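You operate a simulated robot arm through the tools that you are given. There is no shell and no other tool. Be economical: measure what you need, move in short steps, check, and stop when the job is done.

You run a simulated two-armed robot. Do the job below in one go: nothing can be reset, and whatever is moved stays where it is left.

## Task
Switch the yellow lamp on, wipe the dust off the beech tread and switch the lamp off again.
Fine: hold the lamp steady while you press its button first; wipe with the pink rag, put the rag back, then switch the lamp off. The brown wedge stays pushed in.

Only the result counts: the job must be done as asked and must still hold three seconds after the hand-in. Knocking over, shifting, dropping, spilling or breaking anything else fails it.

## Robot
Two 7-joint arms with two-finger parallel grippers on one trunk, on a base that drives. Base frame: it is fixed to the floor where the robot stands at the start and does not move with it; the origin is under the middle of the robot, x ahead of it, y to its left, z up; the surface under the hand at the start is at about z = 850. Readings come in mm, rad, newtons and seconds.
The left shoulder is at the start at [70, 188, 1215], the right one opposite. With the tool pointing down near the work surface each hand reaches from about 300 to 800 mm from the robot's upright axis, wherever it stands, measured 20 degrees to its own side. Places, roughly: black lamp button [500, 100, 1000]; brown wedge [500, -200, 900]. Payload 3.91 kg a hand.
The TCP of each hand is the grasp point between the finger pads, 30 mm short of the fingertips. In the tool frame z runs along the fingers and y along their closing line. The gripper opens to 110 mm. The fingers are 20 mm wide and 10 mm thick; the gripper's body (48 by 112 mm) begins 55 mm behind the TCP.
Orientation is that of the tool frame in the base frame, as a unit quaternion [w, x, y, z]. With the fingers straight down and closing along the base's y, the tool's x points along the base's -x, its y along +y and its z along -z.

## Interface
- The arms move only by the tool send_rows. It takes "left_steps", "right_steps" or both (then of equal length, played together; a hand with none holds still); each is text: rows parted by semicolons, each of 7 numbers parted by spaces: the shift along the base's x, y, z in mm, then the turn, a rotation vector about the base's x, y, z in rad, then the finger opening in mm, from 0 to 110. In form: dx dy dz ax ay az hand; .... A call has 1 to 8 rows; each row is the pose to reach, as a shift and turn from the pose commanded when the call began. Each row takes 0.2 s and may step no farther than 50 mm and 0.15 rad from the row before; otherwise, or with a gripper value out of range, the whole call is refused. A pose out of reach is approached as far as the arm can. The call stops where the force on the tool passes 40 N (or 10 N more than at its start, if that is more) or the arm is blocked; 0.2 s more then pass. Each finger travels about 72 mm/s and halts on what it meets, pressing with about 39 N; the grip force reading is that of the motor and also rises with nothing between the fingers. The clock runs only during rows and for 0.2 s after the last one: add rows that repeat a pose to give the fingers time. It gives the time, the measured TCP pose, the force on the tool (base axes), the opening and the grip force at its end, in the units of the frame above (readings bear some noise), with the torque about the TCP (base axes, N m) and any sound that the robot's microphone picked up, and new pictures: "views" is both (left out), scene, wrist or none (wrist: the cameras of the hands that moved).
- Cameras (640 x 400 px; columns grow to the right, rows downward): "scene" is now at [133.3, -23, 1437.1]; the picture's right is [-0.27, -0.96, -0.00], its down [-0.60, 0.17, -0.78] and it looks along [0.75, -0.21, -0.62] (base axes); focal length 252 px, centre (320, 200). "left" rides on the left gripper at [72, -17, -103] in its tool frame; the picture's right is [0.23, 0.97, 0.00], its down [-0.76, 0.18, -0.62] and it looks along [-0.61, 0.14, 0.78] (tool axes); focal length 222 px, centre (320, 200). "right" rides on the right gripper at [72, 17, -103] in its tool frame; the picture's right is [-0.23, 0.97, 0.00], its down [-0.76, -0.18, -0.62] and it looks along [-0.61, -0.14, 0.78] (tool axes); focal length 222 px, centre (320, 200). There is no depth. A picture from a camera that has moved, and an enlarged one, comes with that camera's place and axes in the base frame and with its lens.
- move_column(by): slides the trunk up (or, below 0, down) by that many mm; the arms and the scene camera ride with it, the base frame stays. It gives what a move gives, with no picture.
- roll_base(legs): drives the robot by 1 to 6 legs, each [ahead, turn to the left] in mm and rad, along the robot's own axes; the way and the turn of a leg run together, so that a leg with both is an arc; at most 1500 mm and 3.142 rad a leg. The arms and the cameras ride along, it lands a little off, and it stops where it bumps. It gives what a move gives, and a new picture of the scene camera.
- pan_tilt(pan, tilt): turns the head with the scene camera to pan (to the left, within 1.501 rad either way) and tilt (down, from -0.506 to 1.204), counted from straight ahead of the robot. It gives what a move gives, and a new picture of the scene camera.
- inspect(camera, box): a new picture of the part [left, top, right, bottom] of that camera's present view, enlarged. No time passes.
- finish_job(): hands the job in; it is judged then, once.

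Go step by step. Nothing tells you exact positions but the pictures and the camera data: compare them with the known pose of the tool, close in by small moves and look again before you grip or let go. The budget is 120 turns and 260 pictures, counting those below and the enlarged ones. Unless the task says otherwise, let go and move clear before handing in, and close with one line.

The tools are called after ">>>" as name(argument=value, ...) on one line, values as JSON. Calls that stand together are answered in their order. send_rows: Moves the arms, as the interface text tells. Its arguments: {"type":"object","properties":{"left_steps":{"type":"string"},"right_steps":{"type":"string"},"views":{"type":"string","enum":["both","scene","wrist","none"]}},"required":[]} The other tools are called the same way: move_column (by) slides the trunk up or down; roll_base (legs) drives the base; pan_tilt (pan, tilt) turns the head that bears the scene camera; inspect (camera, box) takes an enlarged picture of a part of a camera's view; finish_job () hands the job in.

At the start:

```text
t: 0.0
left_tcp_pos: [603.4, 190.0, 1251.0]
left_tcp_rot: [0.0, 0.0, 1.0, 0.0]
left_ft_force: [0.1, -0.6, -1.5]
left_moment: [0.0, 0.02, 0.0]
left_gripper_width: 109.7
left_grip_force: 0.2
right_tcp_pos: [521.2, -359.0, 1212.3]
right_tcp_rot: [0.0, 0.0, 1.0, 0.0]
right_ft_force: [0.1, 0.5, 1.6]
right_moment: [0.0, 0.0, -0.02]
right_gripper_width: 110.1
right_grip_force: 0.0
trunk travel left (down, up): [-725.0, 215.0]
robot x, y, heading: [-2.4, -0.4, -0.001]
head pan, tilt: [-0.276, 0.672]
```

scene: 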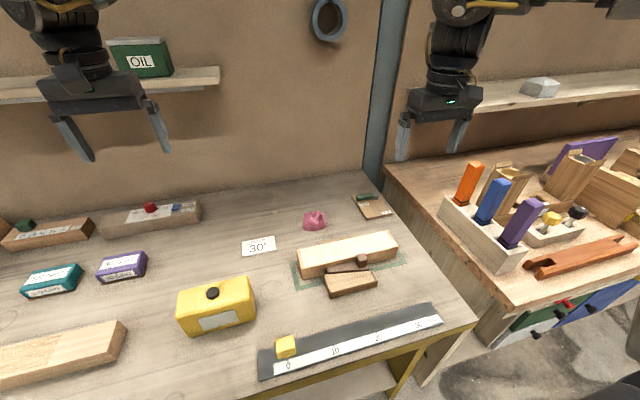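
right: 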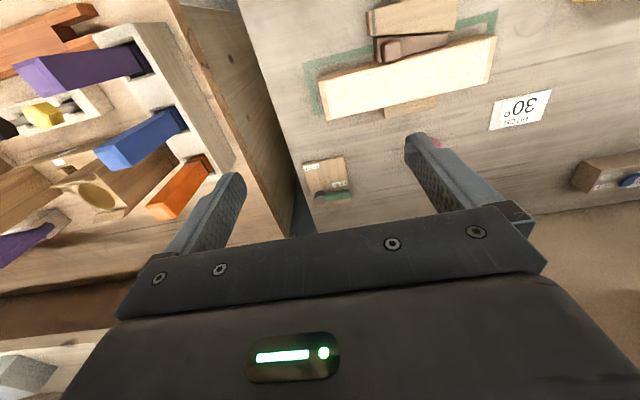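
left: 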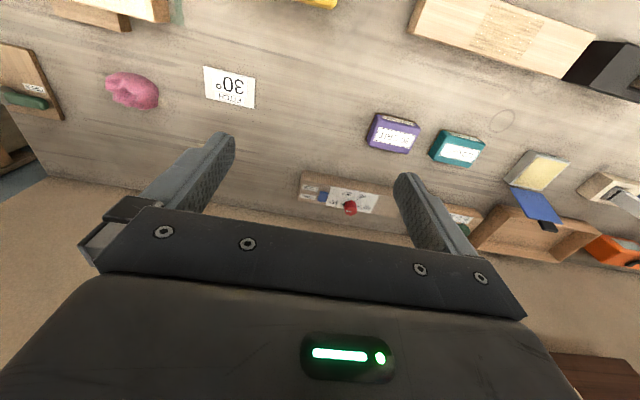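

I see a bench with a yellow lamp box with a black button, a beech-looking tread held by a brown wedge, and a pink rag. I'll look closer at these first.

>>> inspect(camera="scene", box=[240, 180, 460, 320])

>>> inspect(camera="scene", box=[130, 240, 300, 350])

>>> inspect(camera="scene", box=[0, 190, 240, 400])

```text
2.86 times, centred on (350, 250) of scene
camera zoom: at [133.3, -23.0, 1437.1], right [-0.27, -0.96, 0.0], down [-0.6, 0.17, -0.78], along [0.75, -0.21, -0.62], focal length 719 px, centre (234, 57)
```

zoom: 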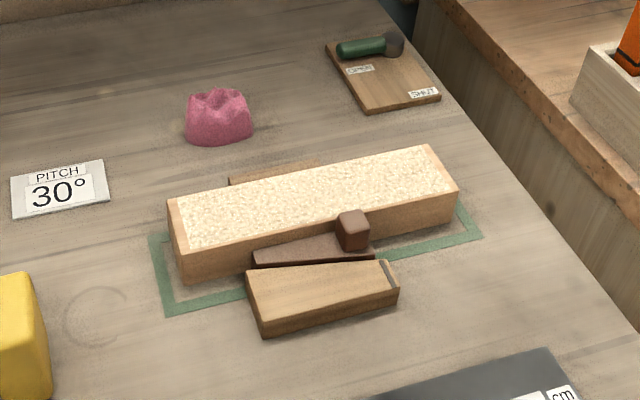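

```text
3.64 times, centred on (215, 295) of scene
camera zoom: at [133.3, -23.0, 1437.1], right [-0.27, -0.96, 0.0], down [-0.6, 0.17, -0.78], along [0.75, -0.21, -0.62], focal length 915 px, centre (702, -146)
```

zoom: 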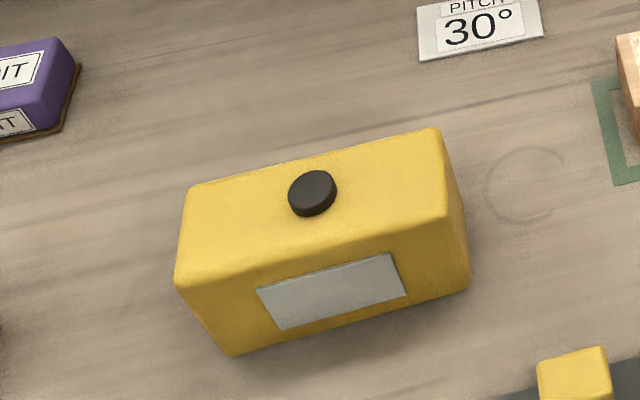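

```text
1.90 times, centred on (120, 295) of scene
camera zoom: at [133.3, -23.0, 1437.1], right [-0.27, -0.96, 0.0], down [-0.6, 0.17, -0.78], along [0.75, -0.21, -0.62], focal length 479 px, centre (701, 19)
```

zoom: 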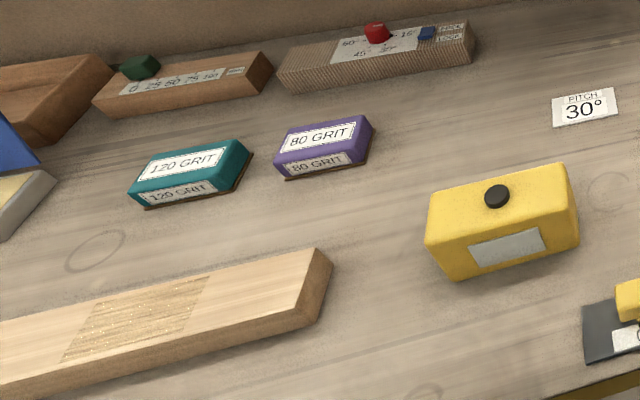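

The board held by the wedge has a whitish, dusty top. There is another board at the left with a rough patch, so I'll look around to be sure which one is the tread.

>>> pan_tilt(pan=0.5, tilt=0.75)

>>> pan_tilt(pan=0.0, tilt=0.85)

```text
t: 1.1
left_tcp_pos: [602.9, 190.0, 1251.2]
left_tcp_rot: [0.001, -0.001, 1.0, 0.001]
left_ft_force: [0.5, -0.1, -0.7]
left_moment: [0.01, 0.02, -0.02]
left_gripper_width: 109.8
left_grip_force: 0.1
right_tcp_pos: [522.2, -358.5, 1213.2]
right_tcp_rot: [0.0, 0.0, 1.0, 0.0]
right_ft_force: [-0.3, 0.3, -0.1]
right_moment: [0.01, 0.02, -0.05]
right_gripper_width: 109.8
right_grip_force: 0.0
trunk travel left (down, up): [-725.0, 215.0]
robot x, y, heading: [-2.1, 1.9, -0.001]
head pan, tilt: [0.499, 0.75]
camera scene: at [123.3, 39.9, 1430.5], right [0.48, -0.88, 0.0], down [-0.6, -0.33, -0.73], along [0.64, 0.35, -0.68], focal length 252 px, centre (320, 200)
```

scene: 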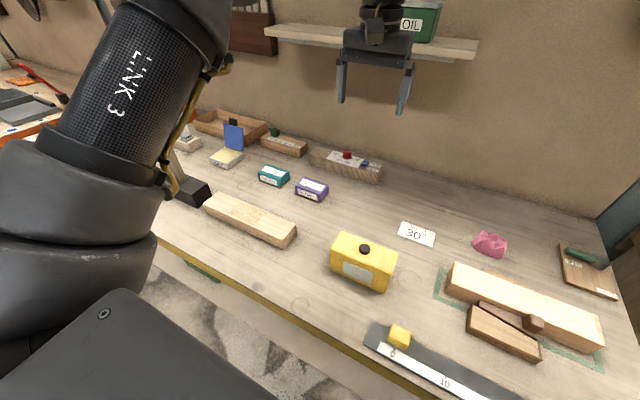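

```text
t: 2.0
left_tcp_pos: [603.6, 190.3, 1250.1]
left_tcp_rot: [0.0, 0.0, 1.0, 0.0]
left_ft_force: [-0.2, 0.6, 0.0]
left_moment: [0.03, 0.0, 0.01]
left_gripper_width: 110.1
left_grip_force: 0.0
right_tcp_pos: [521.7, -359.5, 1212.0]
right_tcp_rot: [-0.001, 0.0, 1.0, 0.0]
right_ft_force: [-0.4, 0.8, -0.7]
right_moment: [-0.05, 0.02, -0.01]
right_gripper_width: 109.9
right_grip_force: 0.1
trunk travel left (down, up): [-725.0, 215.0]
robot x, y, heading: [0.3, 2.4, -0.002]
head pan, tilt: [0.0, 0.85]
camera scene: at [128.6, 0.5, 1422.5], right [0.0, -1.0, 0.0], down [-0.75, 0.0, -0.66], along [0.66, 0.0, -0.75], focal length 252 px, centre (320, 200)
```

scene: 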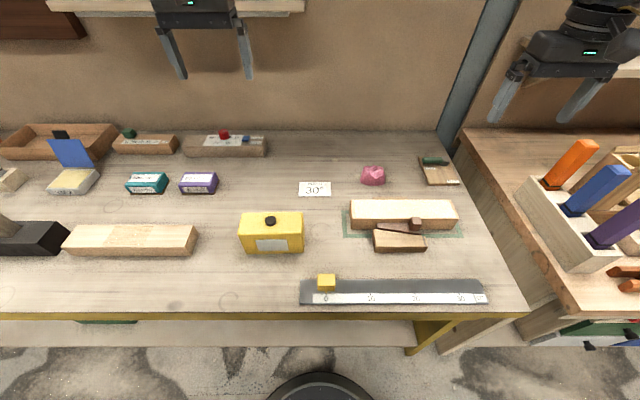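

This view shows both boards square on. I'll enlarge each one.

>>> inspect(camera="scene", box=[40, 200, 230, 290])

>>> inspect(camera="scene", box=[330, 150, 480, 260])

>>> inspect(camera="scene", box=[220, 170, 340, 270])

```text
3.37 times, centred on (135, 245) of scene
camera zoom: at [128.6, 0.5, 1422.5], right [0.0, -1.0, 0.0], down [-0.75, 0.0, -0.66], along [0.66, 0.0, -0.75], focal length 848 px, centre (943, 48)
```

zoom: 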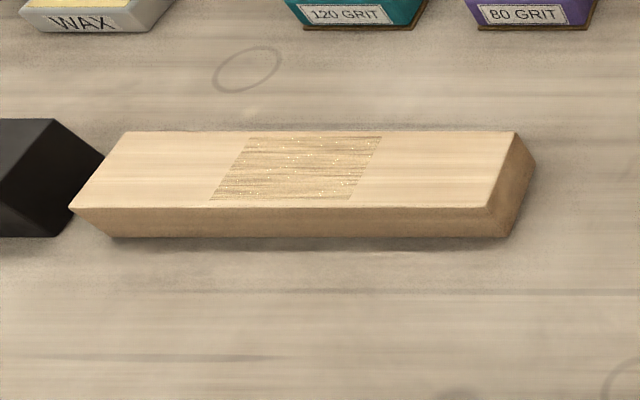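

```text
3.64 times, centred on (405, 205) of scene
camera zoom: at [128.6, 0.5, 1422.5], right [0.0, -1.0, 0.0], down [-0.75, 0.0, -0.66], along [0.66, 0.0, -0.75], focal length 915 px, centre (11, 182)
```

zoom: 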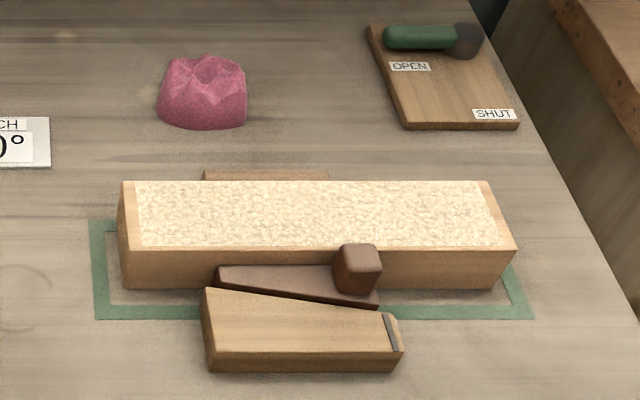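

```text
4.00 times, centred on (280, 220) of scene
camera zoom: at [128.6, 0.5, 1422.5], right [0.0, -1.0, 0.0], down [-0.75, 0.0, -0.66], along [0.66, 0.0, -0.75], focal length 1007 px, centre (480, 120)
```

zoom: 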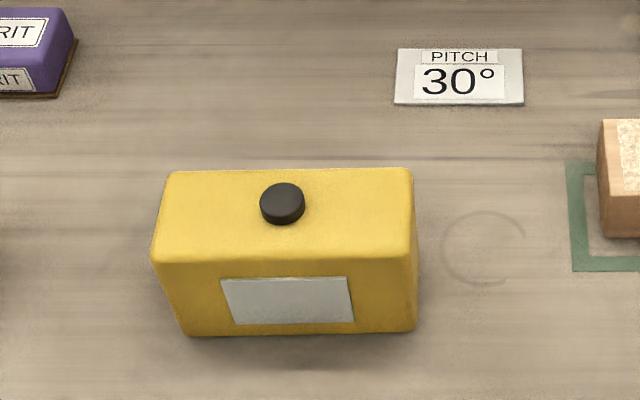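

The dusty tread is the one under the wedge: x 525–588, y −76 to −360, top z about 900. The lamp spans x 451–516, y 36–190, top about 935, with the button near (484, 117). The rag is near (715, −168). I'll yaw the left hand so it can grip the lamp front to back, and close and yaw the right hand for pressing.

>>> send_rows(left_steps="-15 -1 -15 0 0 -0.15 110;-30 -2 -30 0 0 -0.3 110;-45 -3 -45 0 0 -0.45 110;-60 -4 -60 0 0 -0.6 110;-75 -5 -75 0 0 -0.75 110;-90 -6 -90 0 0 -0.9 110;-105 -7 -105 0 0 -1.05 110;-119 -8 -120 0 0 -1.2 110", right_steps="-4 20 0 0 0 0.15 90;-8 40 0 0 0 0.3 70;-12 60 0 0 0 0.45 50;-16 80 0 0 0 0.6 30;-20 100 0 0 0 0.75 0;-24 120 0 0 0 0.9 0;-28 140 0 0 0 1.05 0;-36 160 0 0 0 1.2 0", views="scene")

```text
t: 3.9
left_tcp_pos: [486.2, 181.8, 1129.0]
left_tcp_rot: [-0.001, 0.566, 0.825, -0.001]
left_ft_force: [-0.2, 0.0, -0.4]
left_moment: [-0.01, 0.0, 0.03]
left_gripper_width: 109.6
left_grip_force: 0.0
right_tcp_pos: [484.6, -196.7, 1213.3]
right_tcp_rot: [-0.001, -0.566, 0.824, -0.001]
right_ft_force: [-0.1, 0.4, -0.2]
right_moment: [-0.02, -0.01, 0.0]
right_gripper_width: 0.0
right_grip_force: 37.9
trunk travel left (down, up): [-725.0, 215.0]
robot x, y, heading: [0.9, 1.4, 0.003]
head pan, tilt: [0.0, 0.85]
camera scene: at [128.7, 2.0, 1422.5], right [0.0, -1.0, 0.0], down [-0.75, 0.0, -0.66], along [0.66, 0.0, -0.75], focal length 252 px, centre (320, 200)
```

scene: 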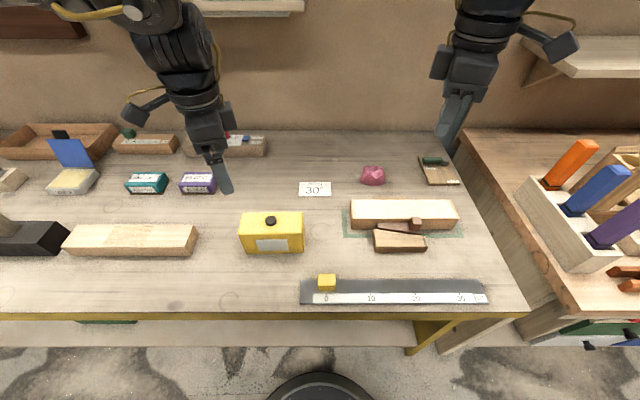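

Yaw is going well. I'll finish the yaw, lean the left hand outward and bring it down over the lamp's left part, then check with its wrist camera.

>>> send_rows(left_steps="0 -2 -20 -0.088 -0.016 -0.093 110;0 -4 -40 -0.175 -0.033 -0.185 110;-1 -6 -60 -0.263 -0.049 -0.278 110;-2 -8 -80 -0.35 -0.065 -0.37 110;-2 -8 -80 -0.35 -0.065 -0.37 110", right_steps="0 40 -10 0 0 0.093 0;0 80 -20 0 0 0.185 0;0 120 -30 0 0 0.278 0;0 160 -40 0 0 0.37 0;0 160 -40 0 0 0.37 0")

```text
t: 5.0
left_tcp_pos: [481.7, 170.3, 1051.2]
left_tcp_rot: [0.124, 0.698, 0.695, -0.124]
left_ft_force: [0.7, -0.3, 0.8]
left_moment: [-0.02, -0.02, -0.01]
left_gripper_width: 110.0
left_grip_force: 0.1
right_tcp_pos: [485.2, -39.0, 1174.0]
right_tcp_rot: [0.0, 0.707, -0.707, -0.001]
right_ft_force: [-0.7, -0.8, 1.2]
right_moment: [0.03, -0.01, -0.02]
right_gripper_width: 0.2
right_grip_force: 37.7
trunk travel left (down, up): [-725.0, 215.0]
robot x, y, heading: [-2.5, -0.6, 0.0]
head pan, tilt: [0.0, 0.85]
camera scene: at [128.2, -1.1, 1422.5], right [0.0, -1.0, 0.0], down [-0.75, 0.0, -0.66], along [0.66, 0.0, -0.75], focal length 252 px, centre (320, 200)
camera right: at [469.1, -111.0, 1274.8], right [-0.97, 0.23, 0.0], down [0.18, 0.76, 0.62], along [0.14, 0.61, -0.78], focal length 222 px, centre (320, 200)
camera left: at [465.2, 274.0, 1121.9], right [0.97, 0.21, -0.08], down [0.17, -0.5, 0.85], along [0.14, -0.84, -0.52], focal length 222 px, centre (320, 200)
```

scene: 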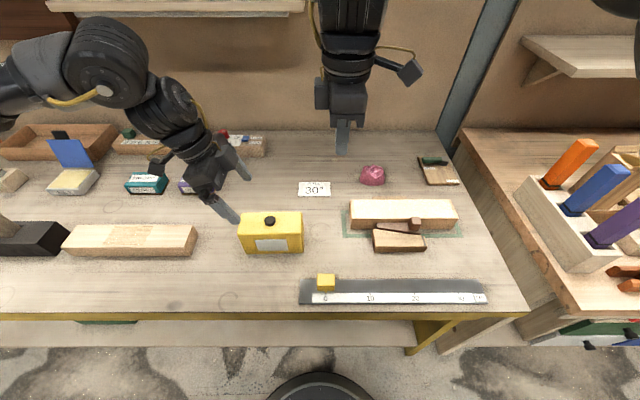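
right: 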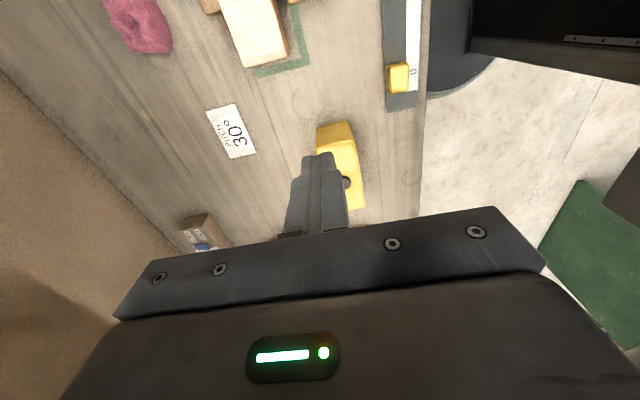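
left: 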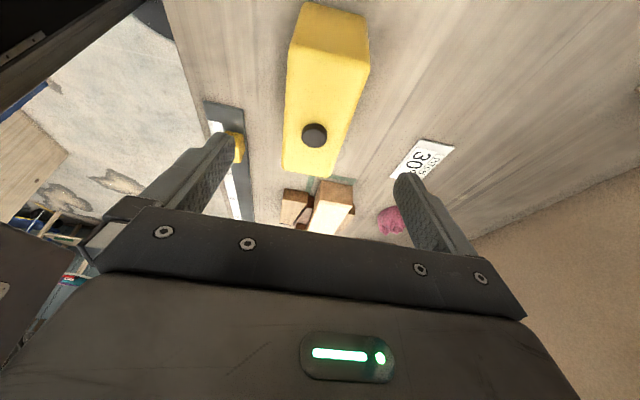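

Both cameras put the button at about (482, 115, 945). The lamp is about 67 mm deep, centred near x = 480, with a slight yaw. I'll lower the open left hand around its left end.

>>> send_rows(left_steps="-1 -7 -40 0 0 0.03 110;-1 -7 -80 0 0 0.03 110;-1 -7 -110 0 0 0.03 110;-1 -7 -110 0 0 0.03 110", views="both")

```text
t: 6.0
left_tcp_pos: [481.1, 161.6, 944.2]
left_tcp_rot: [0.126, 0.687, 0.705, -0.123]
left_ft_force: [-0.2, -1.1, 0.2]
left_moment: [-0.01, -0.01, 0.0]
left_gripper_width: 110.0
left_grip_force: 0.1
right_tcp_pos: [486.2, -37.7, 1173.0]
right_tcp_rot: [0.0, -0.707, 0.707, 0.0]
right_ft_force: [0.2, 0.1, 0.8]
right_moment: [-0.01, 0.02, 0.01]
right_gripper_width: 0.0
right_grip_force: 38.2
trunk travel left (down, up): [-725.0, 215.0]
robot x, y, heading: [1.4, 0.0, 0.001]
head pan, tilt: [0.0, 0.85]
camera scene: at [128.7, 0.9, 1422.4], right [0.0, -1.0, 0.0], down [-0.75, 0.0, -0.66], along [0.66, 0.0, -0.75], focal length 252 px, centre (320, 200)
camera left: at [461.8, 265.1, 1016.2], right [0.97, 0.24, -0.08], down [0.19, -0.49, 0.85], along [0.16, -0.84, -0.52], focal length 222 px, centre (320, 200)
```

scene: 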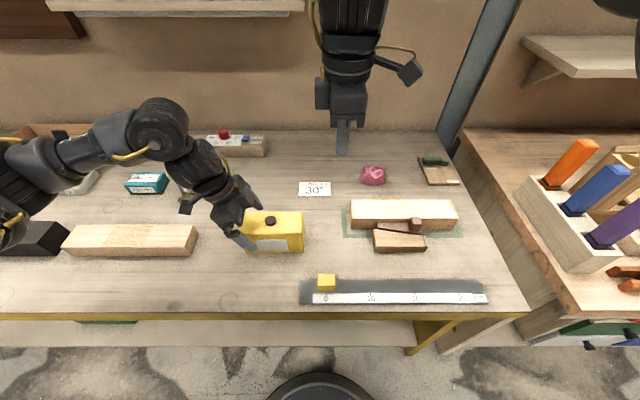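
left: 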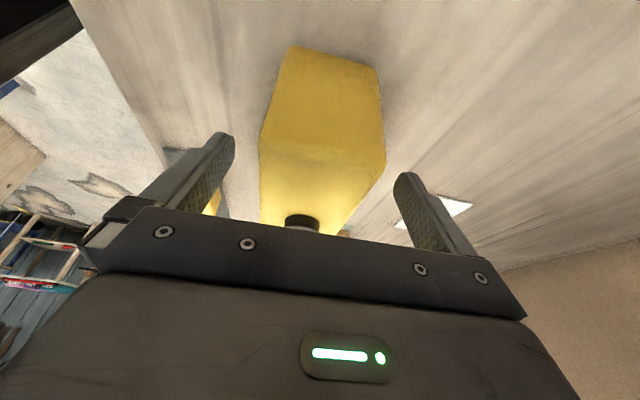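

The fingers straddle the lamp, whose centre here is about x = 478. I'll shift 3 mm toward the robot, go down another 28 mm and close gently in stages.

>>> send_rows(left_steps="-3 0 -28 0 0 0 110;-3 0 -28 0 0 0 90;-3 0 -28 0 0 0 78;-3 0 -28 0 0 0 73;-3 0 -28 0 0 0 73", views="both")

```text
t: 7.2
left_tcp_pos: [478.6, 164.5, 915.4]
left_tcp_rot: [0.126, 0.687, 0.705, -0.123]
left_ft_force: [0.3, 0.3, 0.3]
left_moment: [0.02, -0.02, 0.0]
left_gripper_width: 72.8
left_grip_force: 0.0
right_tcp_pos: [486.1, -37.5, 1172.9]
right_tcp_rot: [0.0, -0.707, 0.707, 0.0]
right_ft_force: [-0.2, 0.0, 0.6]
right_moment: [0.03, -0.01, -0.01]
right_gripper_width: 0.0
right_grip_force: 37.4
trunk travel left (down, up): [-725.0, 215.0]
robot x, y, heading: [1.3, 0.7, 0.004]
head pan, tilt: [0.0, 0.85]
camera scene: at [128.4, 0.4, 1422.5], right [0.0, -1.0, 0.0], down [-0.75, 0.0, -0.66], along [0.66, 0.0, -0.75], focal length 252 px, centre (320, 200)
camera left: at [459.0, 267.5, 987.0], right [0.97, 0.24, -0.08], down [0.19, -0.49, 0.85], along [0.16, -0.84, -0.52], focal length 222 px, centre (320, 200)
```

scene: 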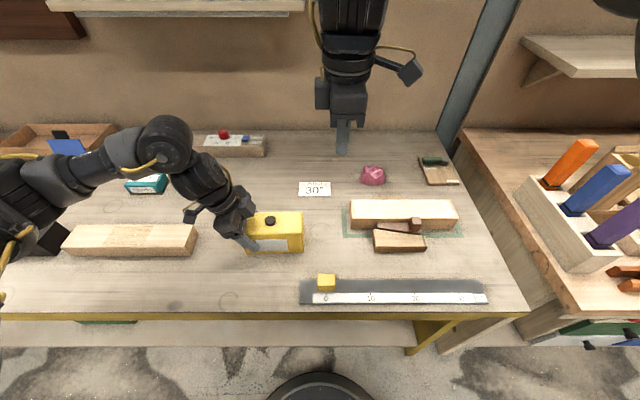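
left: 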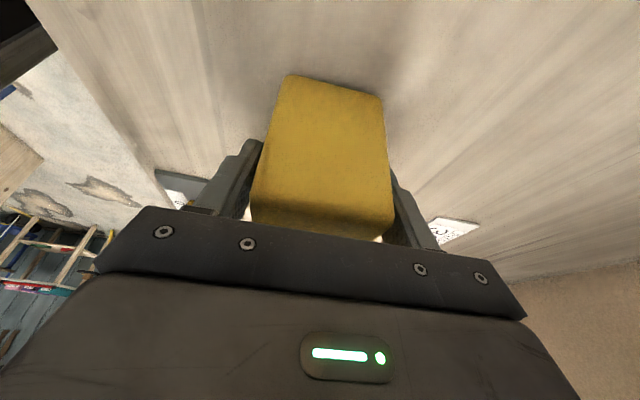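

The clearance looks even on both sides, so I'll close onto the lamp and bring the right hand over the button.

>>> send_rows(left_steps="0 0 0 0 0 0 70;0 0 0 0 0 0 67;0 0 0 0 0 0 64;0 0 0 0 0 0 60;0 0 0 0 0 0 60", right_steps="-1 38 -20 0 0 0 0;-2 76 -40 0 0 0 0;-3 114 -60 0 0 0 0;-4 152 -80 0 0 0 0;-4 152 -100 0 0 0 0", views="both")

```text
t: 8.4
left_tcp_pos: [479.1, 164.1, 915.4]
left_tcp_rot: [0.125, 0.687, 0.706, -0.123]
left_ft_force: [-0.4, 0.8, -0.3]
left_moment: [-0.18, 0.1, -0.01]
left_gripper_width: 65.7
left_grip_force: 39.3
right_tcp_pos: [484.3, 115.9, 1070.1]
right_tcp_rot: [0.0, 0.707, -0.707, 0.0]
right_ft_force: [0.5, -0.6, 0.5]
right_moment: [0.05, 0.02, -0.02]
right_gripper_width: 0.0
right_grip_force: 38.0
trunk travel left (down, up): [-725.0, 215.0]
robot x, y, heading: [1.0, 1.6, -0.002]
head pan, tilt: [0.0, 0.85]
camera scene: at [129.6, -0.8, 1422.4], right [0.0, -1.0, 0.0], down [-0.75, 0.0, -0.66], along [0.66, 0.0, -0.75], focal length 252 px, centre (320, 200)
camera right: at [465.6, 43.3, 1171.1], right [-0.97, 0.23, 0.0], down [0.18, 0.76, 0.62], along [0.14, 0.61, -0.78], focal length 222 px, centre (320, 200)
camera left: at [459.9, 266.7, 986.9], right [0.97, 0.24, -0.08], down [0.19, -0.49, 0.85], along [0.16, -0.84, -0.52], focal length 222 px, centre (320, 200)
```

scene: 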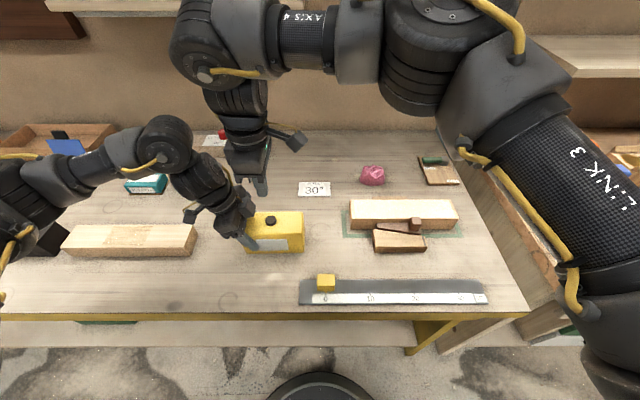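
right: 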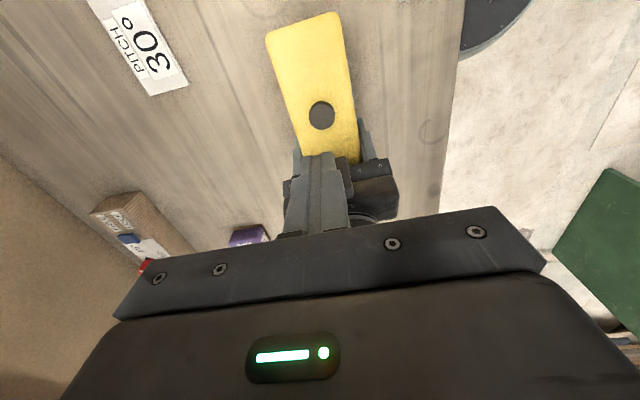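
left: 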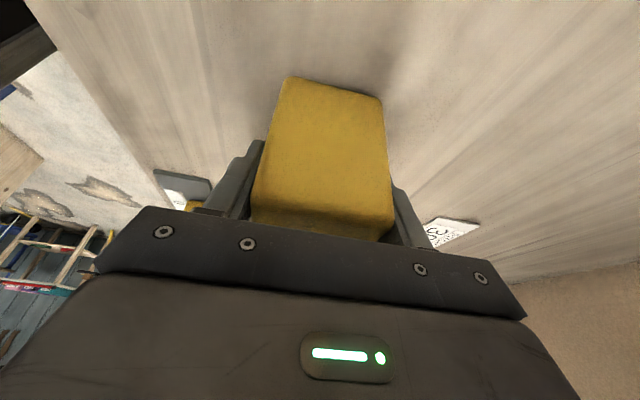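

The lamp is held, and the button is at about (481, 115). I'll line the right fingertips up over it, go down close and then press.

>>> send_rows(right_steps="-3 -1 -30 0 0 0 0;-3 -1 -60 0 0 0 0;-3 -1 -75 0 0 0 0;-3 -1 -75 0 0 0 0", views="both")

>>> inspect(camera="scene", box=[210, 170, 330, 260])

```text
t: 9.4
left_tcp_pos: [479.4, 165.0, 914.8]
left_tcp_rot: [0.126, 0.686, 0.706, -0.123]
left_ft_force: [0.6, -0.1, 0.3]
left_moment: [-0.04, 0.05, 0.05]
left_gripper_width: 65.6
left_grip_force: 38.8
right_tcp_pos: [477.9, 111.5, 994.3]
right_tcp_rot: [-0.001, -0.707, 0.707, 0.0]
right_ft_force: [0.6, -0.1, 0.4]
right_moment: [-0.04, 0.0, -0.01]
right_gripper_width: 0.0
right_grip_force: 38.2
trunk travel left (down, up): [-725.0, 215.0]
robot x, y, heading: [-0.6, -1.4, 0.005]
head pan, tilt: [0.0, 0.85]
camera scene: at [129.0, 0.8, 1422.4], right [0.0, -1.0, 0.0], down [-0.75, 0.0, -0.66], along [0.66, 0.0, -0.75], focal length 252 px, centre (320, 200)
camera right: at [460.6, 39.5, 1096.5], right [-0.97, 0.23, 0.0], down [0.18, 0.76, 0.62], along [0.14, 0.61, -0.78], focal length 222 px, centre (320, 200)
```

scene: 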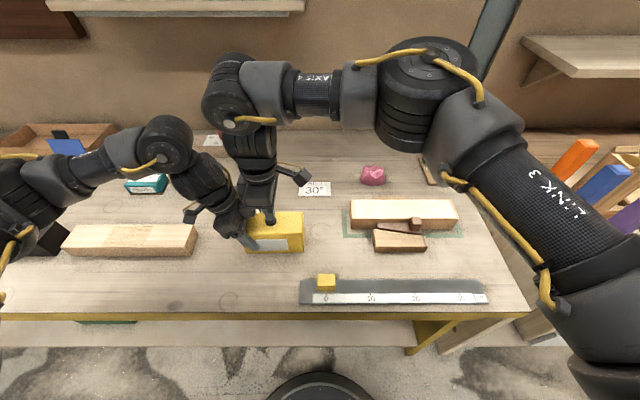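
right: 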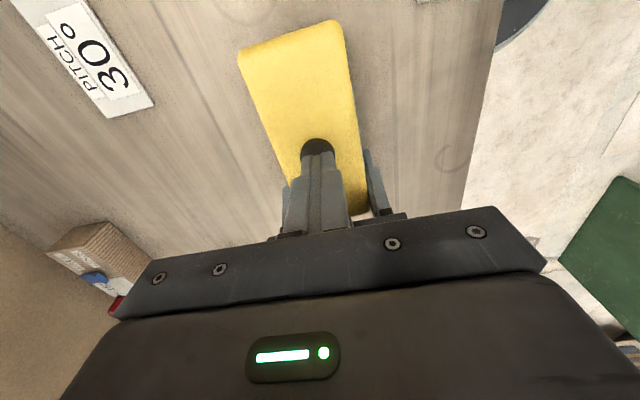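

```text
4.44 times, centred on (270, 215) of scene
camera zoom: at [129.0, 0.8, 1422.4], right [0.0, -1.0, 0.0], down [-0.75, 0.0, -0.66], along [0.66, 0.0, -0.75], focal length 1118 px, centre (542, 133)
```

zoom: 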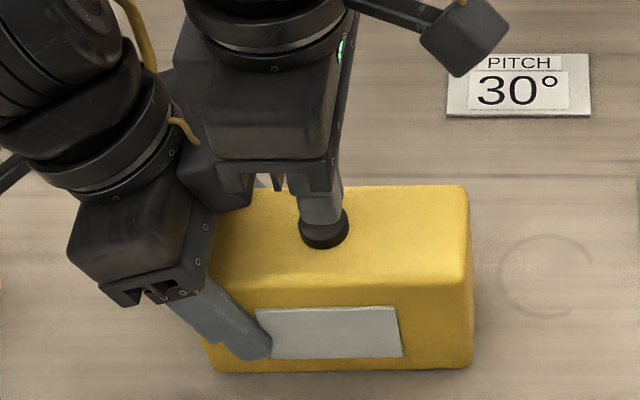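

The fingertips sit just above the button. I'll press down in small steps.

>>> send_rows(right_steps="2 2 -8 0 0 0 0;2 2 -13 0 0 0 0;2 2 -16 0 0 0 0;2 2 -18 0 0 0 0;2 2 -20 0 0 0 0;2 2 -22 0 0 0 0", views="none")

>>> inspect(camera="scene", box=[210, 170, 330, 260])

```text
t: 10.8
left_tcp_pos: [477.7, 164.4, 915.2]
left_tcp_rot: [0.125, 0.686, 0.706, -0.123]
left_ft_force: [6.3, -3.5, -8.0]
left_moment: [-0.15, 0.2, 0.34]
left_gripper_width: 65.8
left_grip_force: 39.7
right_tcp_pos: [481.6, 114.8, 976.3]
right_tcp_rot: [-0.001, 0.707, -0.707, 0.0]
right_ft_force: [-2.3, 2.5, 19.4]
right_moment: [0.07, 0.04, 0.1]
right_gripper_width: 0.2
right_grip_force: 37.4
trunk travel left (down, up): [-725.0, 215.0]
robot x, y, heading: [-2.8, -4.7, -0.003]
head pan, tilt: [0.0, 0.85]
heard: click
```

```text
4.44 times, centred on (270, 215) of scene
camera zoom: at [128.6, 0.7, 1422.6], right [0.0, -1.0, 0.0], down [-0.75, 0.0, -0.66], along [0.66, 0.0, -0.75], focal length 1118 px, centre (542, 133)
```

zoom: 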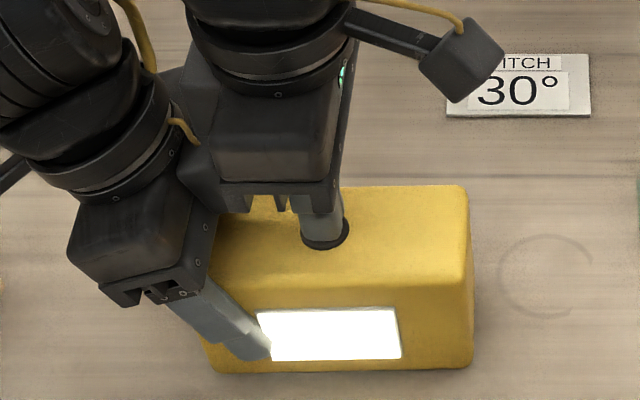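

The button clicked and the lamp is lit. I'll raise the right hand straight up off the button.

>>> send_rows(right_steps="0 0 10 0 0 0 0;0 0 30 0 0 0 0;0 0 70 0 0 0 0;0 0 110 0 0 0 0;0 -45 130 0 0 0 0;0 -90 150 0 0 0 0;10 -135 170 0 0 0 0;20 -180 180 0 0 0 0", views="scene")

>>> inspect(camera="scene", box=[210, 170, 330, 260])

```text
refused: row 7 steps farther than a row can; nothing moved
```

```text
4.44 times, centred on (270, 215) of scene
camera zoom: at [128.6, 0.7, 1422.6], right [0.0, -1.0, 0.0], down [-0.75, 0.0, -0.66], along [0.66, 0.0, -0.75], focal length 1118 px, centre (542, 133)
```

zoom: 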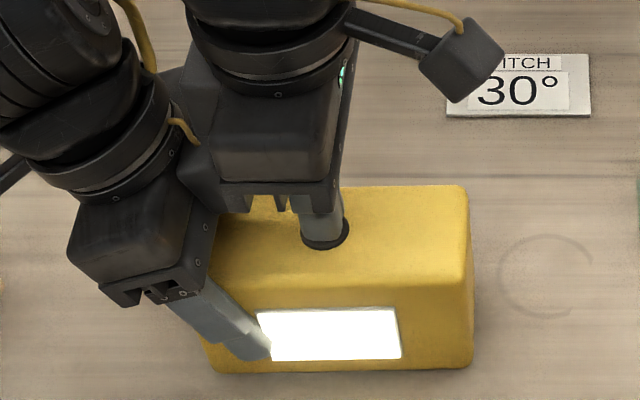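

The lamp stays lit. I'll retreat in smaller steps and yaw the right hand back for the rag.

>>> send_rows(right_steps="0 0 10 0 0 0 0;0 0 40 0 0 0 0;0 0 85 0 0 0 0;0 -10 130 0 0 0 0;4 -50 145 0 0 -0.15 0;8 -90 160 0 0 -0.3 20;12 -130 175 0 0 -0.45 40;16 -170 180 0 0 -0.6 60", views="none")

>>> send_rows(right_steps="30 -25 0 0 0 -0.15 70;60 -50 0 0 0 -0.3 80;90 -75 0 0 0 -0.45 90;120 -98 0 0 0 -0.6 100;150 -110 0 0 0 -0.75 110;175 -115 -10 0 0 -0.9 110;185 -115 -30 0 0 -0.97 110;185 -115 -50 0 0 -0.97 110", views="both")

```text
t: 12.7
left_tcp_pos: [479.4, 162.2, 915.1]
left_tcp_rot: [0.125, 0.687, 0.705, -0.122]
left_ft_force: [-0.8, -1.2, -0.8]
left_moment: [0.32, -0.02, 0.0]
left_gripper_width: 65.8
left_grip_force: 38.8
right_tcp_pos: [496.9, -58.9, 1157.4]
right_tcp_rot: [0.0, -0.465, 0.885, 0.001]
right_ft_force: [0.6, -0.9, -0.9]
right_moment: [0.03, 0.01, 0.03]
right_gripper_width: 59.8
right_grip_force: 0.2
trunk travel left (down, up): [-725.0, 215.0]
robot x, y, heading: [-2.2, -2.2, 0.001]
head pan, tilt: [0.0, 0.85]
```

```text
t: 14.4
left_tcp_pos: [479.8, 165.2, 914.5]
left_tcp_rot: [0.127, 0.686, 0.706, -0.123]
left_ft_force: [-0.2, -0.7, -0.4]
left_moment: [0.3, 0.0, 0.03]
left_gripper_width: 65.9
left_grip_force: 39.3
right_tcp_pos: [683.3, -170.3, 1106.5]
right_tcp_rot: [0.0, 0.001, 1.0, 0.0]
right_ft_force: [0.8, 0.7, 0.6]
right_moment: [-0.05, 0.0, 0.03]
right_gripper_width: 109.9
right_grip_force: 0.1
right hand out of reach, approached as far as the arm can: row 7
trunk travel left (down, up): [-725.0, 215.0]
robot x, y, heading: [-1.7, 3.0, 0.002]
head pan, tilt: [0.0, 0.85]
camera scene: at [129.7, 1.2, 1422.4], right [0.0, -1.0, 0.0], down [-0.75, 0.0, -0.66], along [0.66, 0.0, -0.75], focal length 252 px, centre (320, 200)
camera right: at [611.3, -152.8, 1208.5], right [0.23, 0.97, 0.0], down [0.76, -0.18, 0.62], along [0.61, -0.14, -0.78], focal length 222 px, centre (320, 200)
```

scene: 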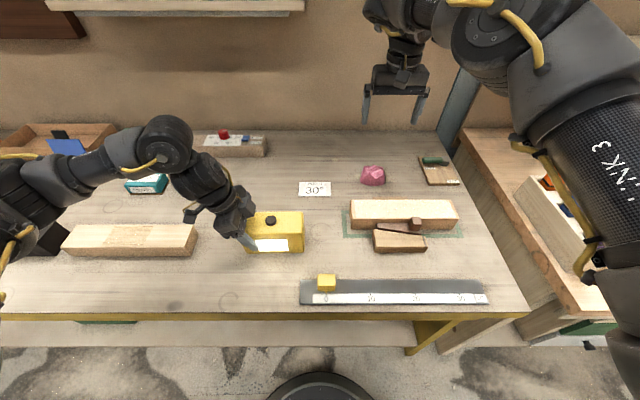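
right: 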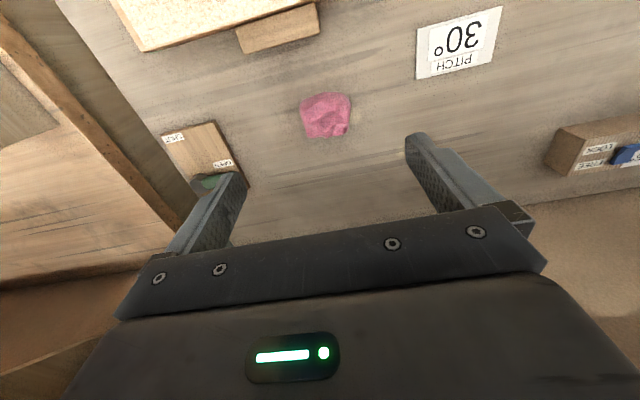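

Both views put the rag at about (720, −169), 73 mm wide in y and some 50 mm high. I'll go down over it and check.

>>> send_rows(right_steps="5 1 -40 0 0 0 110;15 1 -80 0 0 0 110;28 1 -115 0 0 0 110;37 1 -145 0 0 0 110;37 1 -145 0 0 0 110", views="both")

```text
t: 15.7
left_tcp_pos: [479.5, 164.2, 915.8]
left_tcp_rot: [0.127, 0.686, 0.706, -0.123]
left_ft_force: [0.6, -0.8, -0.2]
left_moment: [0.03, 0.05, 0.04]
left_gripper_width: 65.9
left_grip_force: 38.9
right_tcp_pos: [706.6, -167.8, 972.5]
right_tcp_rot: [0.0, 0.0, 1.0, 0.001]
right_ft_force: [0.6, -0.1, -0.7]
right_moment: [-0.05, -0.04, -0.03]
right_gripper_width: 109.8
right_grip_force: 0.1
right hand out of reach, approached as far as the arm can: row 3, 4, 5
trunk travel left (down, up): [-725.0, 215.0]
robot x, y, heading: [1.6, -1.0, -0.004]
head pan, tilt: [0.0, 0.85]
camera scene: at [129.0, 0.7, 1422.4], right [0.0, -1.0, 0.0], down [-0.75, 0.0, -0.66], along [0.66, 0.0, -0.75], focal length 252 px, centre (320, 200)
camera right: at [634.6, -152.1, 1074.3], right [0.23, 0.97, 0.0], down [0.76, -0.18, 0.62], along [0.61, -0.14, -0.78], focal length 222 px, centre (320, 200)
```

scene: 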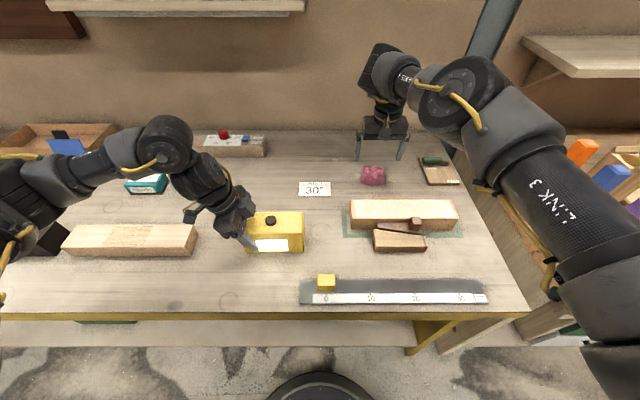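
right: 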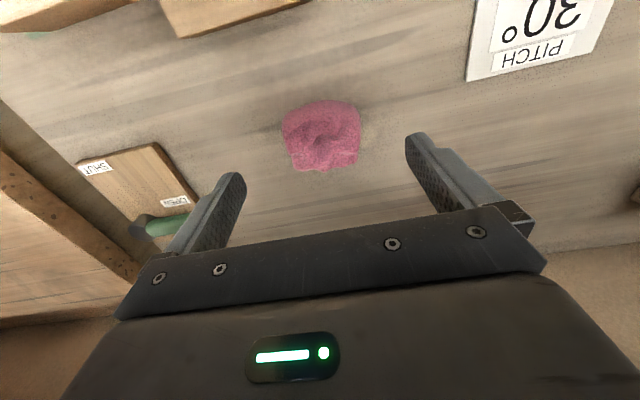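

The arm is near its limit here, and reach should improve lower down. I'll go straight down a bit and measure.

>>> send_rows(right_steps="0 0 -20 0 0 0 110;0 0 -35 0 0 0 110;0 0 -35 0 0 0 110", views="wrist")

```text
t: 16.4
left_tcp_pos: [479.8, 164.6, 915.0]
left_tcp_rot: [0.127, 0.686, 0.706, -0.123]
left_ft_force: [-0.9, 0.1, -0.3]
left_moment: [0.08, 0.01, 0.0]
left_gripper_width: 65.8
left_grip_force: 39.3
right_tcp_pos: [705.8, -169.2, 936.2]
right_tcp_rot: [0.001, 0.001, 1.0, 0.0]
right_ft_force: [-0.5, 0.6, 0.5]
right_moment: [0.05, -0.01, -0.03]
right_gripper_width: 109.9
right_grip_force: 0.0
trunk travel left (down, up): [-725.0, 215.0]
robot x, y, heading: [-2.8, 1.2, 0.003]
head pan, tilt: [0.0, 0.85]
camera right: at [632.9, -153.2, 1038.1], right [0.23, 0.97, 0.0], down [0.76, -0.18, 0.62], along [0.61, -0.14, -0.78], focal length 222 px, centre (320, 200)
```

right: 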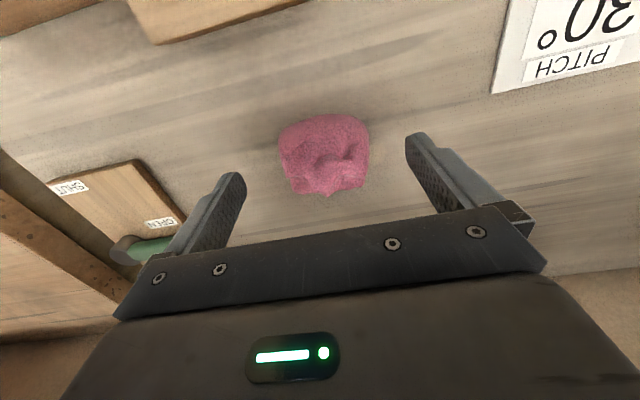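

The rag is centred between the fingers in y. I'll go forward about 11 mm, down to z ≈ 900, and close.

>>> send_rows(right_steps="2 0 -15 0 0 0 110;8 0 -30 0 0 0 110;11 0 -36 0 0 0 110;11 0 -36 0 0 0 110", views="both")

>>> inspect(camera="scene", box=[330, 120, 450, 200])

```text
t: 17.4
left_tcp_pos: [479.9, 163.9, 915.8]
left_tcp_rot: [0.126, 0.687, 0.705, -0.123]
left_ft_force: [-0.9, -0.4, 0.5]
left_moment: [0.07, -0.07, 0.0]
left_gripper_width: 65.8
left_grip_force: 39.2
right_tcp_pos: [704.9, -164.2, 902.1]
right_tcp_rot: [0.001, 0.0, 1.0, 0.0]
right_ft_force: [-0.1, 0.7, -0.4]
right_moment: [0.02, 0.01, -0.02]
right_gripper_width: 109.7
right_grip_force: 0.1
right hand out of reach, approached as far as the arm can: row 2, 3, 4
trunk travel left (down, up): [-725.0, 215.0]
robot x, y, heading: [-0.3, -1.8, 0.003]
head pan, tilt: [0.0, 0.85]
camera scene: at [129.1, 0.8, 1422.4], right [0.0, -1.0, 0.0], down [-0.75, 0.0, -0.66], along [0.66, 0.0, -0.75], focal length 252 px, centre (320, 200)
camera right: at [632.5, -147.6, 1004.0], right [0.23, 0.97, 0.0], down [0.76, -0.18, 0.62], along [0.61, -0.14, -0.78], focal length 222 px, centre (320, 200)
```

scene: 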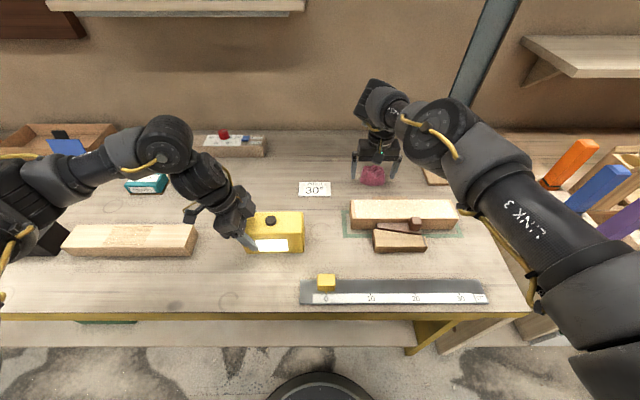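
right: 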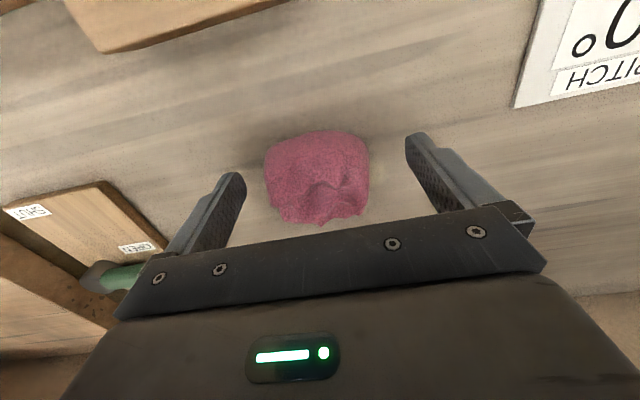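

```text
5.00 times, centred on (390, 160) of scene
camera zoom: at [129.1, 0.8, 1422.4], right [0.0, -1.0, 0.0], down [-0.75, 0.0, -0.66], along [0.66, 0.0, -0.75], focal length 1258 px, centre (-30, 400)
```

zoom: 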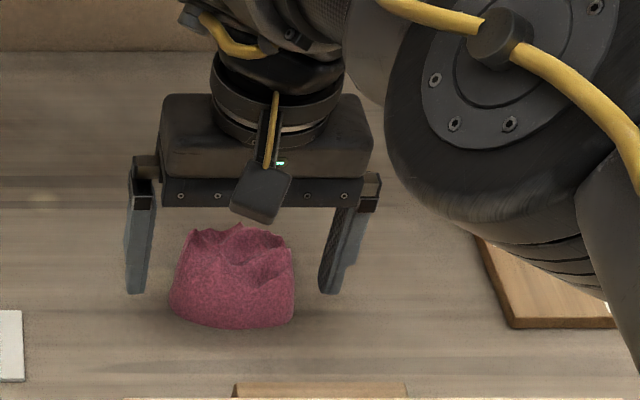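

The hand is centred to about 5 mm but 14 mm short of the rag's middle at full reach. I'll pitch it slightly so the fingers point forward, which gains reach.

>>> send_rows(right_steps="0 -4 0 0 -0.1 0 110;0 -4 0 0 -0.15 0 110;7 -4 0 0 -0.15 0 110;14 -4 0 0 -0.15 0 110;14 -4 0 0 -0.15 0 110", views="both")

```text
t: 18.6
left_tcp_pos: [479.2, 164.5, 915.9]
left_tcp_rot: [0.126, 0.687, 0.705, -0.123]
left_ft_force: [-0.2, 1.6, 0.2]
left_moment: [0.03, -0.04, 0.0]
left_gripper_width: 66.2
left_grip_force: 38.9
right_tcp_pos: [718.5, -169.7, 902.8]
right_tcp_rot: [0.075, 0.0, 0.997, 0.0]
right_ft_force: [0.2, -0.2, -0.1]
right_moment: [-0.02, -0.01, -0.01]
right_gripper_width: 110.0
right_grip_force: 0.1
trunk travel left (down, up): [-725.0, 215.0]
robot x, y, heading: [3.0, 3.4, 0.0]
head pan, tilt: [0.0, 0.85]
camera scene: at [129.0, 0.7, 1422.4], right [0.0, -1.0, 0.0], down [-0.75, 0.0, -0.66], along [0.66, 0.0, -0.75], focal length 252 px, centre (320, 200)
camera right: at [631.6, -152.7, 991.8], right [0.22, 0.97, 0.03], down [0.66, -0.18, 0.73], along [0.72, -0.14, -0.68], focal length 222 px, centre (320, 200)
```

scene: 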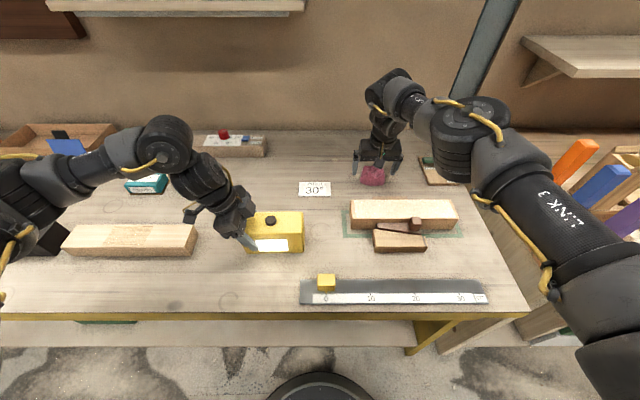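
right: 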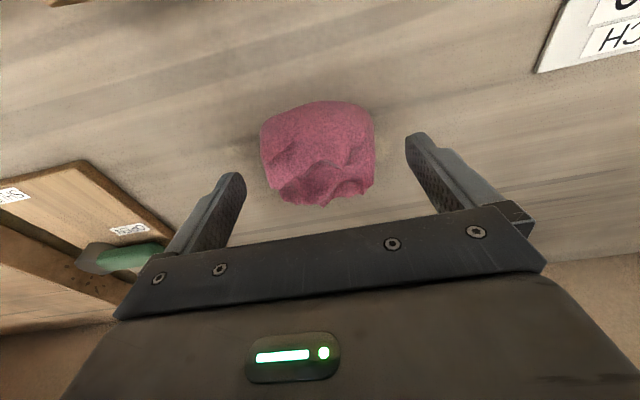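

Now it's well placed, with the rag between the fingers. Closing.

>>> send_rows(right_steps="0 0 -2 0 0 0 85;0 0 -2 0 0 0 70;0 0 -2 0 0 0 55;0 0 -2 0 0 0 40;0 0 -2 0 0 0 25;0 0 -2 0 0 0 25;0 0 -2 0 0 0 25", views="wrist")

>>> inspect(camera="scene", box=[330, 120, 450, 200])

```text
t: 20.2
left_tcp_pos: [478.5, 165.3, 914.1]
left_tcp_rot: [0.127, 0.686, 0.706, -0.124]
left_ft_force: [-0.1, 1.0, -0.1]
left_moment: [0.09, -0.05, 0.1]
left_gripper_width: 65.8
left_grip_force: 38.9
right_tcp_pos: [718.6, -170.0, 899.2]
right_tcp_rot: [0.075, 0.0, 0.997, 0.0]
right_ft_force: [-0.7, -0.3, 0.0]
right_moment: [0.02, 0.0, 0.01]
right_gripper_width: 71.6
right_grip_force: 39.0
trunk travel left (down, up): [-725.0, 215.0]
robot x, y, heading: [0.4, -0.5, 0.003]
head pan, tilt: [0.0, 0.85]
camera right: at [632.0, -152.5, 989.1], right [0.22, 0.97, 0.03], down [0.66, -0.18, 0.73], along [0.72, -0.14, -0.68], focal length 222 px, centre (320, 200)
```

right: 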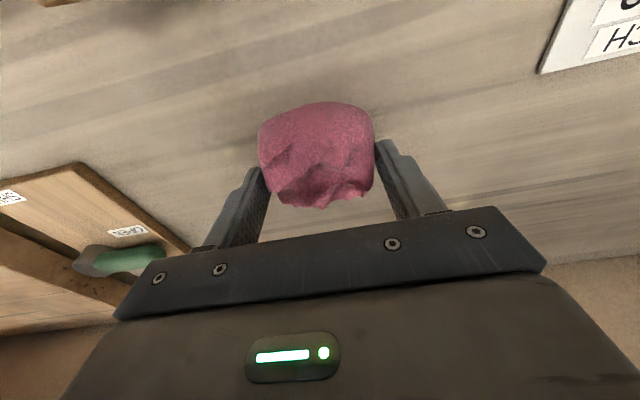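

```text
5.00 times, centred on (390, 160) of scene
camera zoom: at [129.0, 0.8, 1422.4], right [0.0, -1.0, 0.0], down [-0.75, 0.0, -0.66], along [0.66, 0.0, -0.75], focal length 1258 px, centre (-30, 400)
```

zoom: 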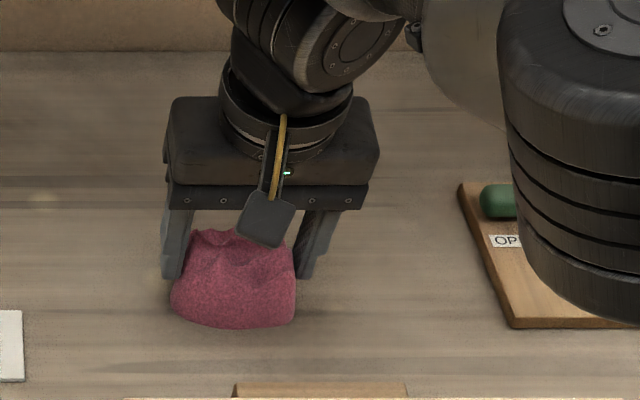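

The rag is firmly gripped (72 mm), and I've noted its home pose: TCP (718.5, −170, 900). I'll lift it and carry it over the left end of the tread.

>>> send_rows(right_steps="0 0 30 0 0 0 25;0 0 65 0 0 0 25;-5 0 100 0 0 0 25;-45 15 100 0 0 0 25;-85 30 100 0 0 0 25;-125 45 100 0 0 0 25;-158 60 100 0 0 0 25;-158 60 100 0 0 0 25", views="both")

>>> inspect(camera="scene", box=[300, 130, 480, 260])

```text
t: 22.1
left_tcp_pos: [479.1, 165.0, 914.6]
left_tcp_rot: [0.126, 0.687, 0.705, -0.123]
left_ft_force: [-0.4, 1.1, 0.4]
left_moment: [0.02, -0.07, 0.03]
left_gripper_width: 65.9
left_grip_force: 38.9
right_tcp_pos: [557.4, -110.9, 1002.6]
right_tcp_rot: [0.075, 0.0, 0.997, 0.0]
right_ft_force: [0.2, -0.4, 0.0]
right_moment: [0.03, 0.01, 0.01]
right_gripper_width: 25.0
right_grip_force: 0.1
trunk travel left (down, up): [-725.0, 215.0]
robot x, y, heading: [-3.3, -0.8, 0.001]
head pan, tilt: [0.0, 0.85]
camera scene: at [129.2, 0.7, 1422.4], right [0.0, -1.0, 0.0], down [-0.75, 0.0, -0.66], along [0.66, 0.0, -0.75], focal length 252 px, centre (320, 200)
camera right: at [470.1, -93.0, 1092.3], right [0.23, 0.97, 0.03], down [0.66, -0.18, 0.73], along [0.72, -0.14, -0.68], focal length 222 px, centre (320, 200)
```

scene: 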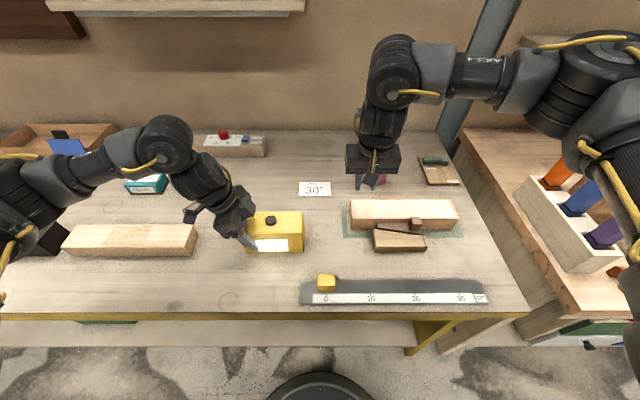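
right: 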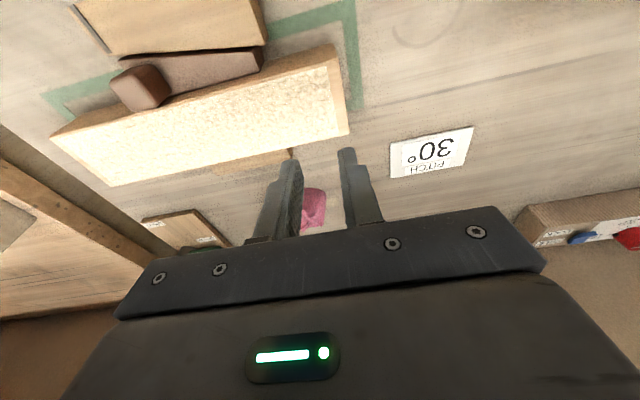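

```text
3.08 times, centred on (390, 195) of scene
camera zoom: at [129.2, 0.7, 1422.4], right [0.0, -1.0, 0.0], down [-0.75, 0.0, -0.66], along [0.66, 0.0, -0.75], focal length 774 px, centre (105, 215)
```

zoom: 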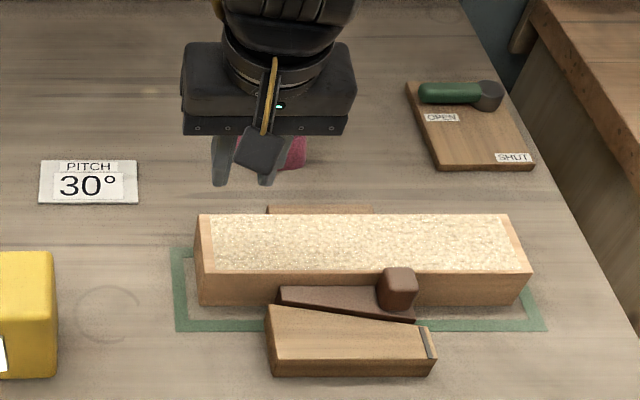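

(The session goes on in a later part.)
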